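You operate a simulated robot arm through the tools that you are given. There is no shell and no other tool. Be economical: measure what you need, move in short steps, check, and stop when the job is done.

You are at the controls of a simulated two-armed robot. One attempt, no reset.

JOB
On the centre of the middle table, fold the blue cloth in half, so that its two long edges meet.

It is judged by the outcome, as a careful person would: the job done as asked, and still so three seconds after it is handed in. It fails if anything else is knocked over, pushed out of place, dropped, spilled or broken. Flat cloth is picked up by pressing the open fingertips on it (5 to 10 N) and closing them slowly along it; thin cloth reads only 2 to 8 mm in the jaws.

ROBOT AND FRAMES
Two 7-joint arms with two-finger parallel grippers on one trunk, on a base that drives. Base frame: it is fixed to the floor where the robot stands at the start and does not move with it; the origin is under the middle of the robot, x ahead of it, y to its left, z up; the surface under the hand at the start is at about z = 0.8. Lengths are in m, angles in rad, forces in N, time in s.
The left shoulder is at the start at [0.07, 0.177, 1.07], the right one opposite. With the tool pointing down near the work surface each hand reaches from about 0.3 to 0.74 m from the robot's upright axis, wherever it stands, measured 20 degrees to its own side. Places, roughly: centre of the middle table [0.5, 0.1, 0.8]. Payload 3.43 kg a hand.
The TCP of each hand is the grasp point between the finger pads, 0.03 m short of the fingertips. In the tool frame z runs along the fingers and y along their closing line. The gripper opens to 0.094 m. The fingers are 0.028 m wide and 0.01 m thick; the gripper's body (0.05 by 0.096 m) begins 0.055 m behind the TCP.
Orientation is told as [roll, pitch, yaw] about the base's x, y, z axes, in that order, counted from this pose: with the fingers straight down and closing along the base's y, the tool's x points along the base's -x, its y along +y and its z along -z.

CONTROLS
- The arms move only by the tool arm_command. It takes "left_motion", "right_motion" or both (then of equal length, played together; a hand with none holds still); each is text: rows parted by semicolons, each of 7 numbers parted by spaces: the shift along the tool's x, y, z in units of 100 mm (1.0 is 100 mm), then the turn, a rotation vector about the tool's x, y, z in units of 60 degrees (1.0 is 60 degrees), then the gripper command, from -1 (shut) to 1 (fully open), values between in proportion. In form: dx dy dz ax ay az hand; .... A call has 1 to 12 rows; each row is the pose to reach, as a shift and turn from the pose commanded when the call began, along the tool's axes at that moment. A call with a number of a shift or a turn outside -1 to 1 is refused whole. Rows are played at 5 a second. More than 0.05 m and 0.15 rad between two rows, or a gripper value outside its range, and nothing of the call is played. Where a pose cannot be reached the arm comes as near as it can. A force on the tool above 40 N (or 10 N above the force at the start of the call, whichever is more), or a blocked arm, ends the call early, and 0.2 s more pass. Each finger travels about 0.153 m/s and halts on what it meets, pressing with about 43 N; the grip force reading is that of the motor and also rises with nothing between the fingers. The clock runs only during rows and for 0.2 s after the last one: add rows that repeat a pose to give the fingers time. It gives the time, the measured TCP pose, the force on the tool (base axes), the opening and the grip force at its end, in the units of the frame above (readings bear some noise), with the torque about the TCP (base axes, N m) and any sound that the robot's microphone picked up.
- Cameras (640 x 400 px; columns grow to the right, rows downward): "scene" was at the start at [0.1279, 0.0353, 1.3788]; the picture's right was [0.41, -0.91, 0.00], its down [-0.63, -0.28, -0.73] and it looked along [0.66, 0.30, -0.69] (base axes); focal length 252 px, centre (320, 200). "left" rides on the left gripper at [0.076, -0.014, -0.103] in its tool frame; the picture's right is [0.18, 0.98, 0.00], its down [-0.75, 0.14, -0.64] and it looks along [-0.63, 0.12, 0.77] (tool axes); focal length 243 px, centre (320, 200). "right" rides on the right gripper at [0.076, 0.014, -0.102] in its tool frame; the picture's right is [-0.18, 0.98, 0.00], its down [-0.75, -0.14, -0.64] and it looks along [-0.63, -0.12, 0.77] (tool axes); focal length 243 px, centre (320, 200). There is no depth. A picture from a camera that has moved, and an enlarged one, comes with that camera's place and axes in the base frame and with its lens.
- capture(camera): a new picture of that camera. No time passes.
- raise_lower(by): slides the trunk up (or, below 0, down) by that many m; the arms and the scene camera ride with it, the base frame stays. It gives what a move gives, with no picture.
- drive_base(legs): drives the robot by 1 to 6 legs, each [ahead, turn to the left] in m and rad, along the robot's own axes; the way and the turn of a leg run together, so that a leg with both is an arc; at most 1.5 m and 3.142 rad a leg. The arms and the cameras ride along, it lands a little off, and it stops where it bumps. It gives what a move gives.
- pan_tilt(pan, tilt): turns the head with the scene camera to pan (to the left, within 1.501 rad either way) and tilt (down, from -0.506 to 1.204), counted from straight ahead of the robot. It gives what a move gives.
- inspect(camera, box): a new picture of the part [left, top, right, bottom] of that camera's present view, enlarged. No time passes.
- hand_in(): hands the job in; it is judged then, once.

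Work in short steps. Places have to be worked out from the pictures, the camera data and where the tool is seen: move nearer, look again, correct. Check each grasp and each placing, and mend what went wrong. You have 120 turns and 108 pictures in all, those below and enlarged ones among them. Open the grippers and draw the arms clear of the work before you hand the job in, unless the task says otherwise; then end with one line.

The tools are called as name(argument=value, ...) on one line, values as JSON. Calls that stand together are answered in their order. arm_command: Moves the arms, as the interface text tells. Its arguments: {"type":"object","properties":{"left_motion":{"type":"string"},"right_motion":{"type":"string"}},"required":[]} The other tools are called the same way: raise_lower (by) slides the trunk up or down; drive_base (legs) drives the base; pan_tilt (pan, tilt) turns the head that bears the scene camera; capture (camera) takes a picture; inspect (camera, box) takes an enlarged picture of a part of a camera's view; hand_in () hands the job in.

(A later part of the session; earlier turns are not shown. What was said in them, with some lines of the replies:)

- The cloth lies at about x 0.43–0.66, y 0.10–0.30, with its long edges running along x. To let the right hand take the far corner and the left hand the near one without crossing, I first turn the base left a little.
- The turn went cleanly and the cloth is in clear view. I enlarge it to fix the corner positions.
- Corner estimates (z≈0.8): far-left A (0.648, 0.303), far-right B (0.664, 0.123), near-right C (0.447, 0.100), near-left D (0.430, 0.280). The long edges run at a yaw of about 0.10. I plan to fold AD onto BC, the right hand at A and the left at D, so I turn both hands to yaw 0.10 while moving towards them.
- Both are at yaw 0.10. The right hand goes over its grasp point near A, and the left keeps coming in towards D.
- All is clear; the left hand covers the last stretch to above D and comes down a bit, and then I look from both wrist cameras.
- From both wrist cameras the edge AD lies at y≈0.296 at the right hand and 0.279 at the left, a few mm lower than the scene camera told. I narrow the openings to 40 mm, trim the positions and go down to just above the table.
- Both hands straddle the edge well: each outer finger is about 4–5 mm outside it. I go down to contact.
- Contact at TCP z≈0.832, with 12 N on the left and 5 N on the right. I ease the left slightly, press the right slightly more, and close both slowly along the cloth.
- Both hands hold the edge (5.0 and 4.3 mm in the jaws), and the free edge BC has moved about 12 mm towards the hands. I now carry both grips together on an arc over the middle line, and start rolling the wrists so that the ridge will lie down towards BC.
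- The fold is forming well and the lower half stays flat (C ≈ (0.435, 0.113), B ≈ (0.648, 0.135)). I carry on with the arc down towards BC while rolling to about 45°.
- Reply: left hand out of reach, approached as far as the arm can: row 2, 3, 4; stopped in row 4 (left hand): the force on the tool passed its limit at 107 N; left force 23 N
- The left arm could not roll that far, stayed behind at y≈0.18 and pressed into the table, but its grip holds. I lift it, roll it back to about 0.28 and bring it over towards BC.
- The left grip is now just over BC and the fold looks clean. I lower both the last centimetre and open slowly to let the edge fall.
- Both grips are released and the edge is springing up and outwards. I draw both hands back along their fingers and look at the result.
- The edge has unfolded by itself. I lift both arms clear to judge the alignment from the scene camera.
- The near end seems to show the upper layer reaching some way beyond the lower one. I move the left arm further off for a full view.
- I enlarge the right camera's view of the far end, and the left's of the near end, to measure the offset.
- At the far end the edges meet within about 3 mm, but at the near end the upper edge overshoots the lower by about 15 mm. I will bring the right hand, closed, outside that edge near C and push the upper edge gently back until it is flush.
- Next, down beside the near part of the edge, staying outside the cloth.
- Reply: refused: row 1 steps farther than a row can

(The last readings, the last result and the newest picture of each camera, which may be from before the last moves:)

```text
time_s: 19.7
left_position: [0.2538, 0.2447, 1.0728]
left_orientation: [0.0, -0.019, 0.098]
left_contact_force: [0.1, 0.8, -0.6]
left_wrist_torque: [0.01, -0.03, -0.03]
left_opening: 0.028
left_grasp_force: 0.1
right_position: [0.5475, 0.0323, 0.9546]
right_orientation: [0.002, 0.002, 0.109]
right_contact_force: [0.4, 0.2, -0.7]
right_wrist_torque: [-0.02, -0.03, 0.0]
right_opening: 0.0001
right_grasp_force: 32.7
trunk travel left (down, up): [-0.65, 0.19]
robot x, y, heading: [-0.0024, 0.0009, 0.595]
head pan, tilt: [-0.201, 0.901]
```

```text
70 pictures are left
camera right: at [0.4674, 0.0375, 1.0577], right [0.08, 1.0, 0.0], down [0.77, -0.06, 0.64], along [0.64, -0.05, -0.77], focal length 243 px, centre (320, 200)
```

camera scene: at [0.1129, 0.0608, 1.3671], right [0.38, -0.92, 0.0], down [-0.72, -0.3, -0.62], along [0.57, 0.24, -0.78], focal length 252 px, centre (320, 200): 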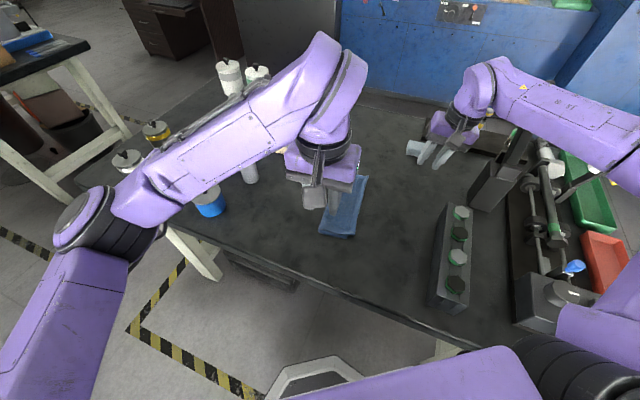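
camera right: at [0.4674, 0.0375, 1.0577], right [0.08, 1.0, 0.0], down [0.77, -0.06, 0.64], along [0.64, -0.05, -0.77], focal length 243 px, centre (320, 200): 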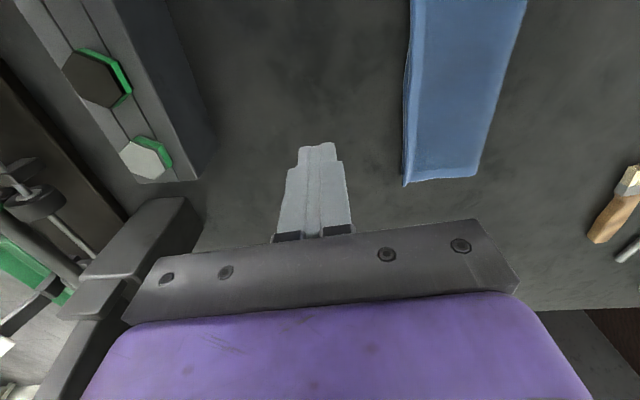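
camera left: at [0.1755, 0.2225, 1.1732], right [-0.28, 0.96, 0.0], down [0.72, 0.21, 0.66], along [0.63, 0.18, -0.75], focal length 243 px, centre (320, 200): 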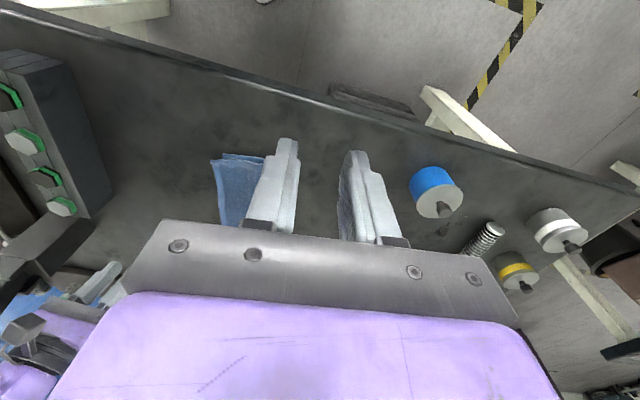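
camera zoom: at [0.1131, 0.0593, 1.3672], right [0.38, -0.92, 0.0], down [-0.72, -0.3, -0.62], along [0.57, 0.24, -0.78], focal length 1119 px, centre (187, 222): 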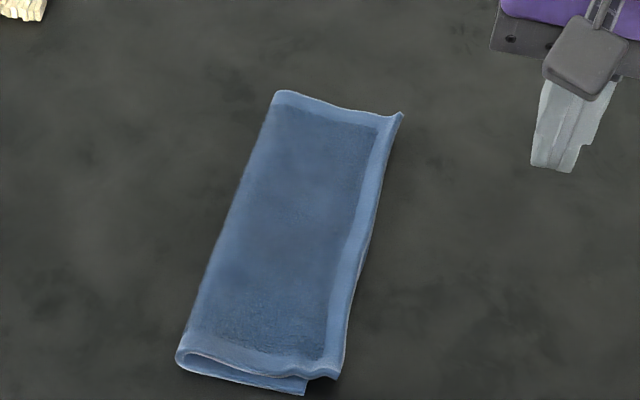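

The step was too long, so I repeat it in smaller rows.

arm_command(right_motion=".3 .17 .2 0 0 0 -1; .55 .34 .4 0 0 0 -1; .8 .5 .6 0 0 0 -1; .8 .5 .95 0 0 0 -1")

inspect(camera="scene", box=[290, 150, 410, 240])

capture(camera="right")

```text
time_s: 20.7
left_position: [0.2552, 0.2428, 1.0725]
left_orientation: [-0.001, -0.017, 0.099]
left_contact_force: [1.2, -0.5, 0.6]
left_wrist_torque: [0.02, 0.02, -0.03]
left_opening: 0.0281
left_grasp_force: 0.1
right_position: [0.4605, 0.0733, 0.8614]
right_orientation: [0.003, 0.004, 0.108]
right_contact_force: [0.1, 0.3, -0.1]
right_wrist_torque: [0.0, 0.02, 0.0]
right_opening: 0.0
right_grasp_force: 32.9
trunk travel left (down, up): [-0.65, 0.19]
robot x, y, heading: [-0.0015, -0.0033, 0.594]
head pan, tilt: [-0.201, 0.901]
```

```text
4.44 times, centred on (350, 195) of scene
camera zoom: at [0.115, 0.0584, 1.3671], right [0.38, -0.92, 0.0], down [-0.72, -0.3, -0.62], along [0.57, 0.24, -0.78], focal length 1119 px, centre (187, 222)
```

zoom: 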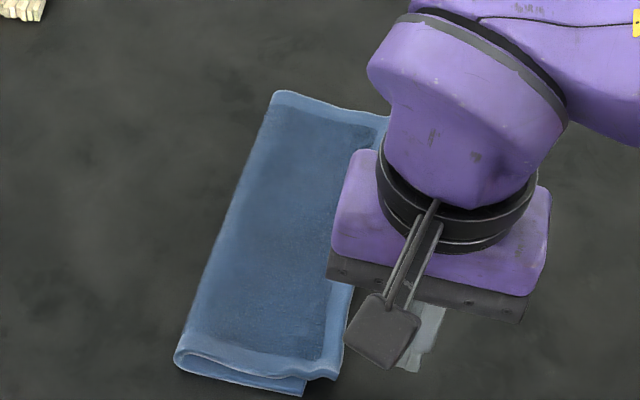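

```text
68 pictures are left
camera right: at [0.3835, 0.0784, 0.9637], right [0.08, 1.0, 0.0], down [0.77, -0.06, 0.64], along [0.64, -0.05, -0.77], focal length 243 px, centre (320, 200)
```

right: 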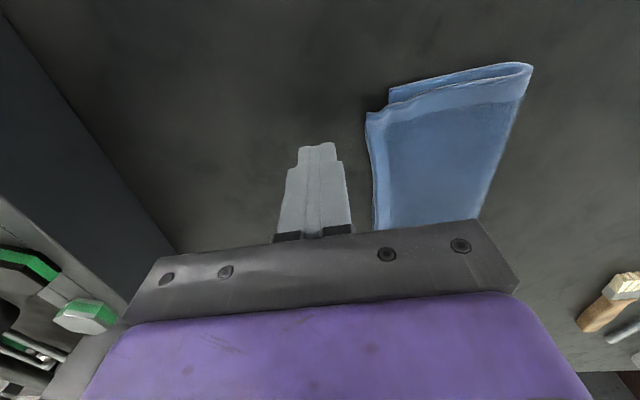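

The measurement is confirmed: the upper corner is at (0.441, 0.103) against the lower corner C at (0.430, 0.119). I lower to just off the table and push +y until the finger face reaches the lower edge.

arm_command(right_motion="0 0 .15 0 0 0 -1; 0 .05 .26 0 0 0 -1; 0 .12 .265 0 0 0 -1; 0 .19 .265 0 0 0 -1; 0 .25 .265 0 0 0 -1; 0 .31 .265 0 0 0 -1; 0 .37 .265 0 0 0 -1; 0 .37 .265 0 0 0 -1")

inspect(camera="scene", box=[290, 150, 410, 240])

capture(camera="right")

```text
time_s: 22.5
left_position: [0.2544, 0.243, 1.0732]
left_orientation: [0.001, -0.017, 0.098]
left_contact_force: [-0.5, 0.1, 0.4]
left_wrist_torque: [0.02, -0.01, -0.01]
left_opening: 0.0283
left_grasp_force: 0.1
right_position: [0.4559, 0.1087, 0.8359]
right_orientation: [0.004, 0.003, 0.109]
right_contact_force: [-0.2, 0.1, -0.7]
right_wrist_torque: [-0.02, 0.02, 0.01]
right_opening: 0.0
right_grasp_force: 33.0
trunk travel left (down, up): [-0.65, 0.19]
robot x, y, heading: [0.0001, 0.0009, 0.593]
head pan, tilt: [-0.201, 0.901]
```

```text
4.44 times, centred on (350, 195) of scene
camera zoom: at [0.1138, 0.0583, 1.3672], right [0.38, -0.92, 0.0], down [-0.72, -0.3, -0.62], along [0.57, 0.24, -0.78], focal length 1119 px, centre (187, 222)
```

zoom: 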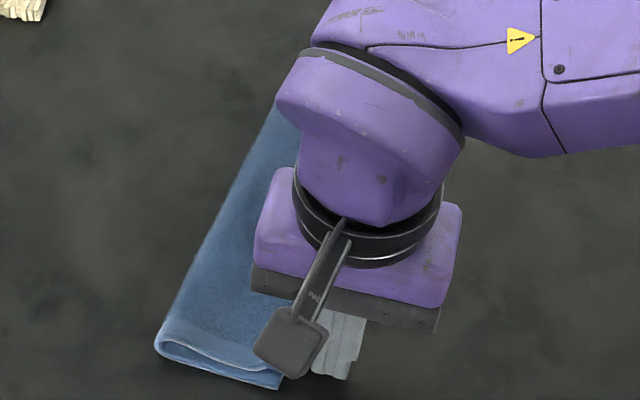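

```text
66 pictures are left
camera right: at [0.3789, 0.115, 0.9385], right [0.08, 1.0, 0.0], down [0.77, -0.06, 0.64], along [0.64, -0.05, -0.77], focal length 243 px, centre (320, 200)
```

right: 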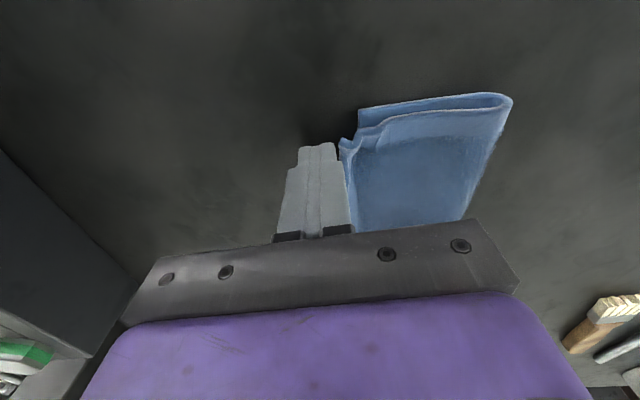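

The push moved both layers together (C went from y 0.119 to 0.133), so it didn't correct the offset. I back off and will instead pinch the overhanging upper edge alone, lift it and set it back.

arm_command(right_motion="0 -.15 0 0 0 0 -1; 0 -.3 0 0 0 0 -1; 0 -.3 -.4 0 0 0 -.62")

inspect(camera="scene", box=[290, 150, 410, 240])

inspect(camera="right", box=[270, 30, 550, 230])

```text
time_s: 23.3
left_position: [0.2529, 0.2427, 1.0717]
left_orientation: [-0.002, -0.02, 0.097]
left_contact_force: [-0.6, 0.1, -0.7]
left_wrist_torque: [0.03, -0.02, 0.01]
left_opening: 0.0282
left_grasp_force: 0.1
right_position: [0.4598, 0.0812, 0.8744]
right_orientation: [0.001, 0.004, 0.108]
right_contact_force: [-0.3, -0.2, 0.0]
right_wrist_torque: [0.01, -0.02, 0.02]
right_opening: 0.0181
right_grasp_force: 0.1
trunk travel left (down, up): [-0.65, 0.19]
robot x, y, heading: [-0.0022, -0.0004, 0.601]
head pan, tilt: [-0.201, 0.901]
```

```text
4.44 times, centred on (350, 195) of scene
camera zoom: at [0.1123, 0.0586, 1.3673], right [0.38, -0.92, 0.0], down [-0.72, -0.3, -0.62], along [0.57, 0.24, -0.78], focal length 1119 px, centre (187, 222)
```

zoom: 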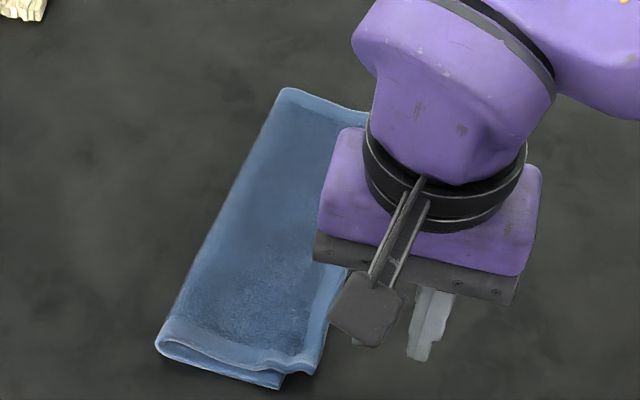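

```text
2.00 times, centred on (410, 130) of right
camera zoom: at [0.3804, 0.0863, 0.9778], right [0.08, 1.0, 0.0], down [0.77, -0.06, 0.64], along [0.64, -0.05, -0.77], focal length 485 px, centre (140, 340)
```

zoom: 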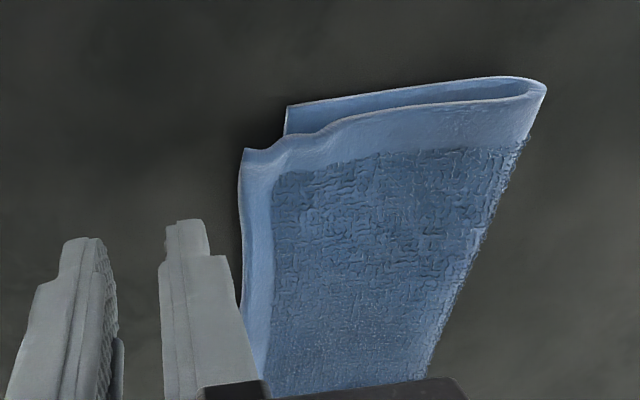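

The overhang at the near end is still 15 mm (upper edge y≈0.117, C y≈0.131). With an 18 mm opening I place the right fingers so that one is just outside the upper edge and the other on the overhang, and go down to light contact.

arm_command(right_motion="0 .2 0 0 0 0 -.62; 0 .41 0 0 0 0 -.62; 0 .41 .25 0 0 0 -.62; 0 .41 .38 0 0 0 -.62; 0 .41 .41 0 0 0 -.62; 0 .41 .415 0 0 0 -.62")

inspect(camera="right", box=[240, 50, 500, 230])

```text
time_s: 24.7
left_position: [0.2536, 0.243, 1.0725]
left_orientation: [0.001, -0.02, 0.097]
left_contact_force: [0.4, -0.3, 1.1]
left_wrist_torque: [0.03, -0.02, 0.03]
left_opening: 0.028
left_grasp_force: 0.0
right_position: [0.4554, 0.1219, 0.8359]
right_orientation: [0.004, -0.001, 0.109]
right_contact_force: [1.4, -0.9, 12.3]
right_wrist_torque: [0.19, -0.06, -0.02]
right_opening: 0.0177
right_grasp_force: 0.0
trunk travel left (down, up): [-0.65, 0.19]
robot x, y, heading: [-0.0008, 0.0016, 0.596]
head pan, tilt: [-0.201, 0.901]
```

```text
2.22 times, centred on (370, 140) of right
camera zoom: at [0.3766, 0.1262, 0.9376], right [0.08, 1.0, 0.0], down [0.77, -0.06, 0.64], along [0.64, -0.05, -0.77], focal length 539 px, centre (209, 333)
```

zoom: 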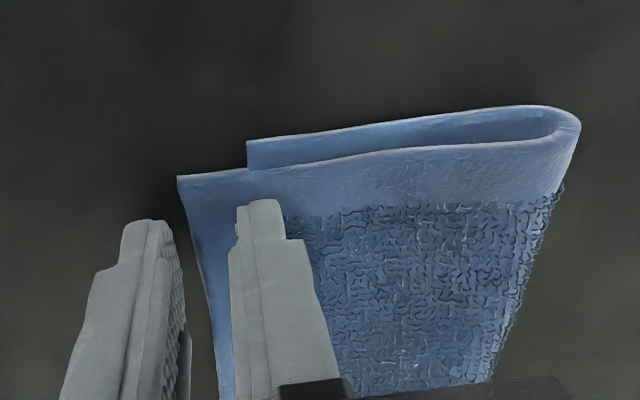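

The inner finger sits on the overhang alone and the outer one is just off the edge; contact is 12 N. I close slowly.

arm_command(right_motion="0 0 0 0 0 0 -.66; 0 0 0 0 0 0 -.7; 0 0 0 0 0 0 -.74; 0 0 0 0 0 0 -.78; 0 0 0 0 0 0 -.82; 0 0 0 0 0 0 -.86; 0 0 0 0 0 0 -.9; 0 0 0 0 0 0 -.95; 0 0 0 0 0 0 -1; 0 0 0 0 0 0 -1")

inspect(camera="right", box=[240, 50, 500, 230])

```text
time_s: 26.9
left_position: [0.2523, 0.243, 1.0732]
left_orientation: [0.0, -0.017, 0.097]
left_contact_force: [-1.5, 0.3, 0.6]
left_wrist_torque: [0.01, 0.01, 0.02]
left_opening: 0.0285
left_grasp_force: 0.1
right_position: [0.4531, 0.121, 0.835]
right_orientation: [0.004, 0.001, 0.108]
right_contact_force: [0.3, 3.1, 17.7]
right_wrist_torque: [0.21, -0.02, 0.01]
right_opening: 0.0022
right_grasp_force: 36.9
trunk travel left (down, up): [-0.65, 0.19]
robot x, y, heading: [-0.0001, 0.0014, 0.595]
head pan, tilt: [-0.201, 0.901]
```

```text
2.22 times, centred on (370, 140) of right
camera zoom: at [0.3759, 0.1264, 0.9374], right [0.08, 1.0, 0.0], down [0.77, -0.06, 0.64], along [0.64, -0.05, -0.77], focal length 539 px, centre (209, 333)
```

zoom: 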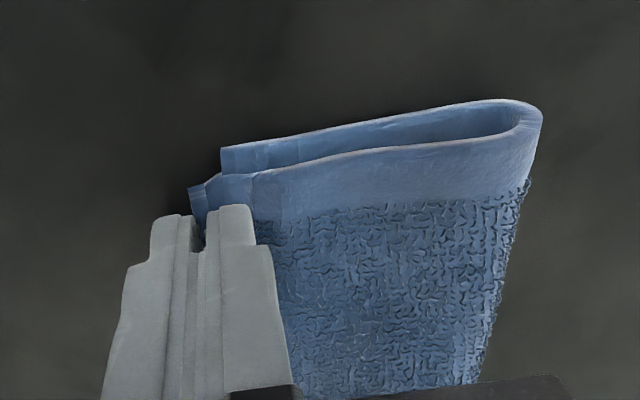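

It reads 2.2 mm: a thin hold, apparently the upper edge alone. I lift 25 mm to check.

arm_command(right_motion="0 0 -.08 0 0 0 -1; 0 .03 -.17 0 0 0 -1; 0 .06 -.25 0 0 0 -1")

inspect(camera="right", box=[240, 50, 500, 230])

```text
time_s: 27.7
left_position: [0.2536, 0.2434, 1.0729]
left_orientation: [0.0, -0.016, 0.097]
left_contact_force: [0.1, 0.1, 0.3]
left_wrist_torque: [0.03, 0.02, -0.02]
left_opening: 0.0281
left_grasp_force: 0.1
right_position: [0.4536, 0.1279, 0.8585]
right_orientation: [0.001, 0.005, 0.109]
right_contact_force: [-0.1, -0.1, 0.1]
right_wrist_torque: [-0.01, 0.01, 0.03]
right_opening: 0.0022
right_grasp_force: 36.9
trunk travel left (down, up): [-0.65, 0.19]
robot x, y, heading: [0.0007, -0.0018, 0.593]
head pan, tilt: [-0.201, 0.901]
```

```text
2.22 times, centred on (370, 140) of right
camera zoom: at [0.3761, 0.1331, 0.9618], right [0.08, 1.0, 0.0], down [0.77, -0.06, 0.64], along [0.64, -0.05, -0.77], focal length 539 px, centre (209, 333)
```

zoom: 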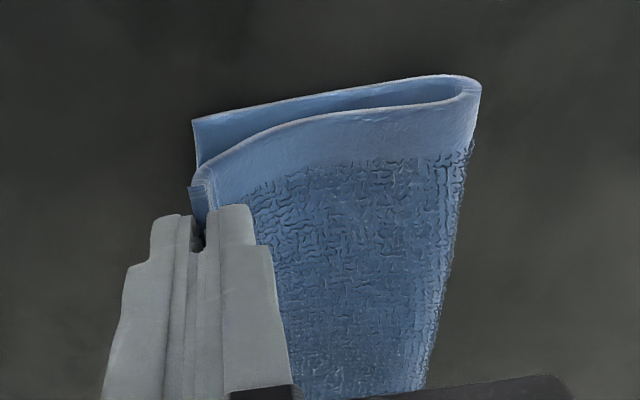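

It holds only the upper layer, and the lower layer has stayed with C at (0.428, 0.124). I shift the upper edge about 13 mm towards +y and 7 mm towards −x, lower it and release.

arm_command(right_motion=".03 .06 -.05 0 0 0 -1; .07 .13 -.02 0 0 0 -1; .07 .13 .1 0 0 0 -1; .07 .13 .19 0 0 0 -1; .07 .13 .19 0 0 0 -.8; .07 .13 .19 0 0 0 -.6; .07 .13 .19 0 0 0 -.4; .07 .13 .19 0 0 0 -.4")

inspect(camera="right", box=[240, 50, 500, 230])

```text
time_s: 29.5
left_position: [0.254, 0.2429, 1.074]
left_orientation: [0.0, -0.016, 0.097]
left_contact_force: [-0.2, -0.2, 1.2]
left_wrist_torque: [0.0, 0.01, -0.02]
left_opening: 0.0279
left_grasp_force: 0.1
right_position: [0.4457, 0.1403, 0.8408]
right_orientation: [0.002, 0.005, 0.107]
right_contact_force: [-0.5, 0.1, 0.2]
right_wrist_torque: [-0.01, 0.02, -0.02]
right_opening: 0.028
right_grasp_force: 0.1
trunk travel left (down, up): [-0.65, 0.19]
robot x, y, heading: [-0.0005, -0.0008, 0.598]
head pan, tilt: [-0.201, 0.901]
```

```text
2.22 times, centred on (370, 140) of right
camera zoom: at [0.3676, 0.1447, 0.9432], right [0.08, 1.0, 0.0], down [0.77, -0.06, 0.64], along [0.64, -0.05, -0.77], focal length 539 px, centre (209, 333)
```

zoom: 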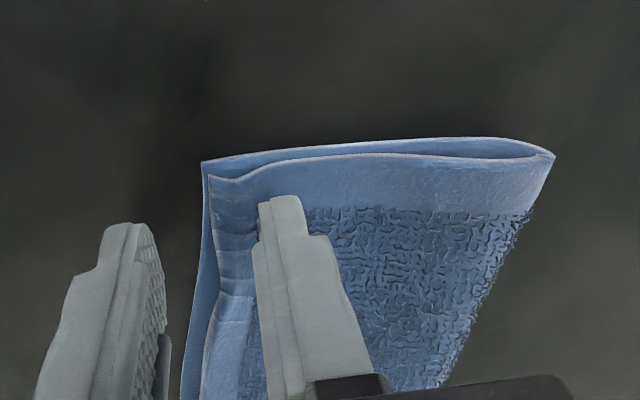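

The near corner now meets very well. I raise the right hand and move it off to see the whole edge.

arm_command(right_motion="0 0 -.3 0 0 0 -.4; 0 0 -.6 0 0 0 -.4; 0 -.4 -.8 0 0 0 -.4; 0 -.8 -.9 0 0 0 -.4; -.4 -1 -.9 0 0 0 -.4")

inspect(camera="scene", box=[290, 150, 410, 240])

capture(camera="right")

```text
time_s: 30.7
left_position: [0.2555, 0.2432, 1.0724]
left_orientation: [-0.001, -0.018, 0.098]
left_contact_force: [-0.2, -0.5, -0.9]
left_wrist_torque: [-0.03, 0.01, 0.01]
left_opening: 0.0281
left_grasp_force: 0.1
right_position: [0.4988, 0.0427, 0.9309]
right_orientation: [0.004, 0.005, 0.109]
right_contact_force: [1.0, -0.1, -0.9]
right_wrist_torque: [-0.02, 0.01, -0.01]
right_opening: 0.0284
right_grasp_force: 0.0
trunk travel left (down, up): [-0.65, 0.19]
robot x, y, heading: [-0.0021, 0.0003, 0.598]
head pan, tilt: [-0.201, 0.901]
```

```text
4.44 times, centred on (350, 195) of scene
camera zoom: at [0.1156, 0.0589, 1.367], right [0.38, -0.92, 0.0], down [-0.72, -0.3, -0.62], along [0.57, 0.24, -0.78], focal length 1119 px, centre (187, 222)
```

zoom: 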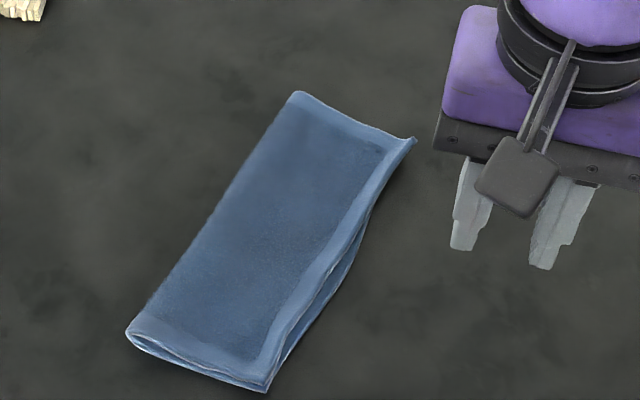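

```text
58 pictures are left
camera right: at [0.4215, 0.0473, 1.0336], right [0.08, 1.0, 0.0], down [0.77, -0.06, 0.64], along [0.64, -0.05, -0.77], focal length 243 px, centre (320, 200)
```

right: 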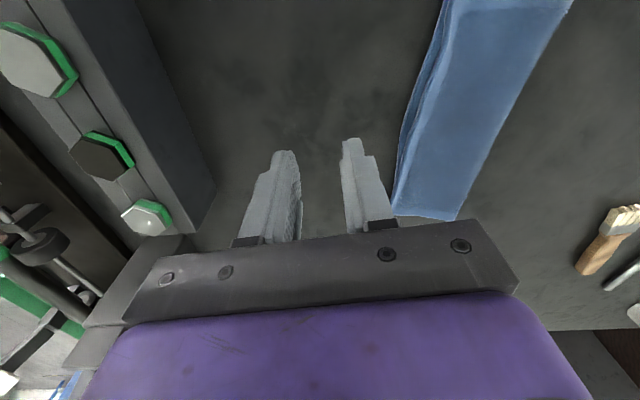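

The whole cloth has turned slightly but remains central. I take a close look at the edge.

inspect(camera="right", box=[360, 0, 600, 230])

inspect(camera="scene", box=[305, 165, 375, 235])

```text
1.74 times, centred on (480, 115) of right
camera zoom: at [0.4215, 0.0473, 1.0336], right [0.08, 1.0, 0.0], down [0.77, -0.06, 0.64], along [0.64, -0.05, -0.77], focal length 422 px, centre (42, 348)
```

zoom: 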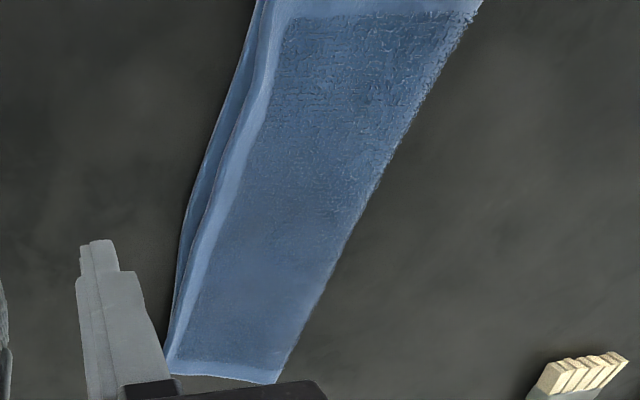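

```text
5.71 times, centred on (340, 200) of scene
camera zoom: at [0.1156, 0.0589, 1.367], right [0.38, -0.92, 0.0], down [-0.72, -0.3, -0.62], along [0.57, 0.24, -0.78], focal length 1439 px, centre (206, 200)
```

zoom: 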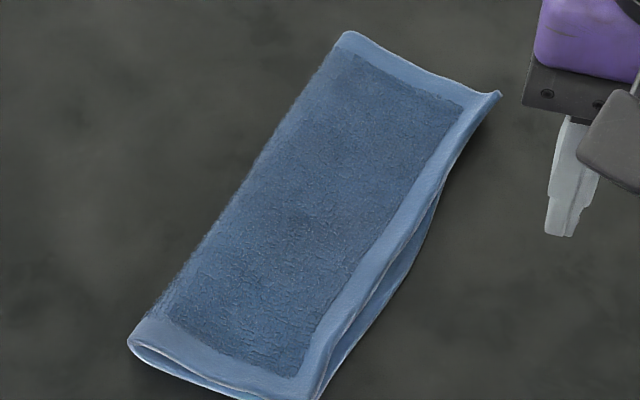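

Edges agree within about 8 mm at the middle and closely at the near end. I move the right hand back to where it saw the far end, to check that corner.

arm_command(right_motion="-.4 -.25 0 0 0 0 -.4; -.7 -.4 -.1 0 0 0 -.4; -1 -.5 -.2 0 0 0 -.4")

inspect(camera="right", box=[380, 0, 620, 180])

```text
time_s: 31.5
left_position: [0.2537, 0.2431, 1.0717]
left_orientation: [0.0, -0.017, 0.097]
left_contact_force: [0.1, -0.6, 0.3]
left_wrist_torque: [0.01, 0.0, 0.01]
left_opening: 0.0279
left_grasp_force: 0.1
right_position: [0.6045, 0.0049, 0.948]
right_orientation: [0.003, 0.003, 0.108]
right_contact_force: [-0.3, -0.1, -0.5]
right_wrist_torque: [-0.03, -0.02, 0.0]
right_opening: 0.0283
right_grasp_force: 0.1
trunk travel left (down, up): [-0.65, 0.19]
robot x, y, heading: [0.0026, 0.0021, 0.593]
head pan, tilt: [-0.201, 0.901]
```

```text
2.22 times, centred on (500, 90) of right
camera zoom: at [0.5272, 0.01, 1.0514], right [0.08, 1.0, 0.0], down [0.77, -0.06, 0.64], along [0.64, -0.05, -0.77], focal length 539 px, centre (-80, 444)
```

zoom: 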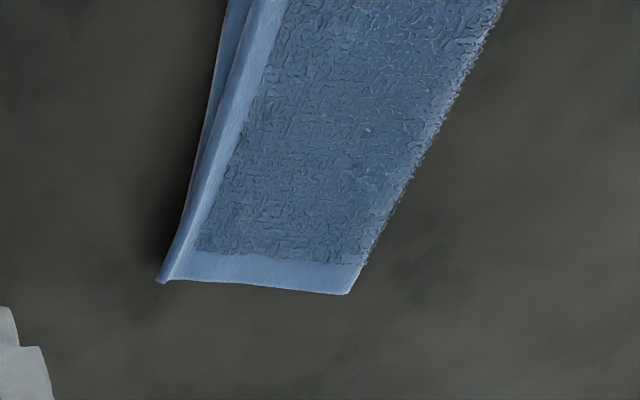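

The far corners coincide too. I open both grippers and raise the arms well clear for a final overall check.

arm_command(right_motion="0 -.3 -.3 0 0 0 1; 0 -.6 -.6 0 0 0 1; 0 -.9 -.9 0 0 0 1", left_motion=".2 .2 0 0 0 0 1; .4 .4 0 0 0 0 1; .4 .4 0 0 0 0 1")

capture(camera="scene")

inspect(camera="scene", box=[290, 150, 410, 240])

```text
time_s: 32.3
left_position: [0.2106, 0.2772, 1.0711]
left_orientation: [0.002, -0.018, 0.099]
left_contact_force: [0.9, -0.4, -0.6]
left_wrist_torque: [0.02, -0.01, -0.02]
left_opening: 0.0941
left_grasp_force: 0.0
right_position: [0.6132, -0.0872, 1.0397]
right_orientation: [0.004, 0.004, 0.11]
right_contact_force: [0.1, 0.0, -0.2]
right_wrist_torque: [0.01, 0.0, 0.01]
right_opening: 0.094
right_grasp_force: 0.0
trunk travel left (down, up): [-0.65, 0.19]
robot x, y, heading: [-0.0031, 0.0026, 0.593]
head pan, tilt: [-0.201, 0.901]
```

```text
54 pictures are left
camera scene: at [0.114, 0.0567, 1.3672], right [0.38, -0.92, 0.0], down [-0.72, -0.3, -0.62], along [0.57, 0.24, -0.78], focal length 252 px, centre (320, 200)
```

scene: 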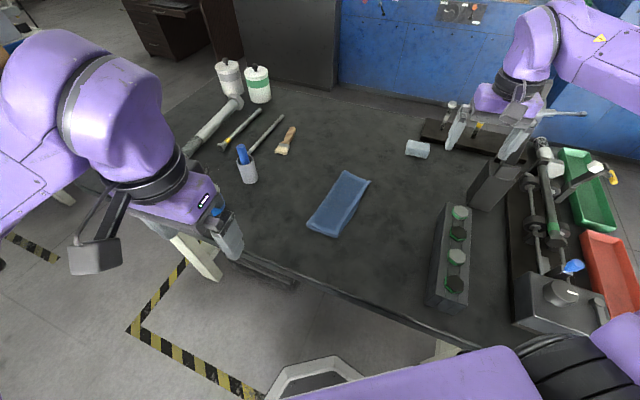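

```text
4.44 times, centred on (350, 195) of scene
camera zoom: at [0.114, 0.0567, 1.3672], right [0.38, -0.92, 0.0], down [-0.72, -0.3, -0.62], along [0.57, 0.24, -0.78], focal length 1119 px, centre (187, 222)
```

zoom: 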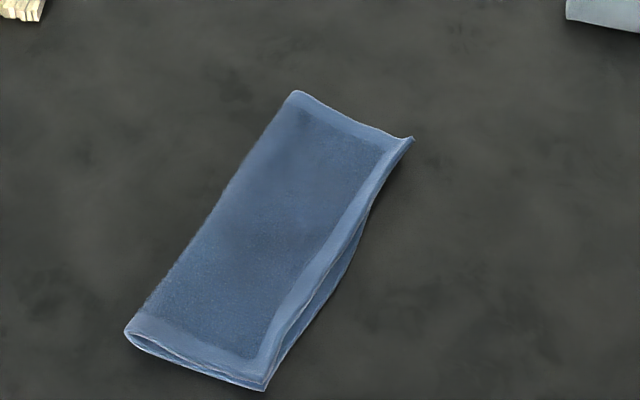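

The cloth is stably folded in half with its long edges together, nothing else has moved, and the arms are clear and open. I hand it in.

hand_in()

```text
The job is handed in.
```

The blue cloth is folded in half on the middle table: its long edges meet closely at both ends and sit about 8 mm apart at the middle, and nothing else was moved.
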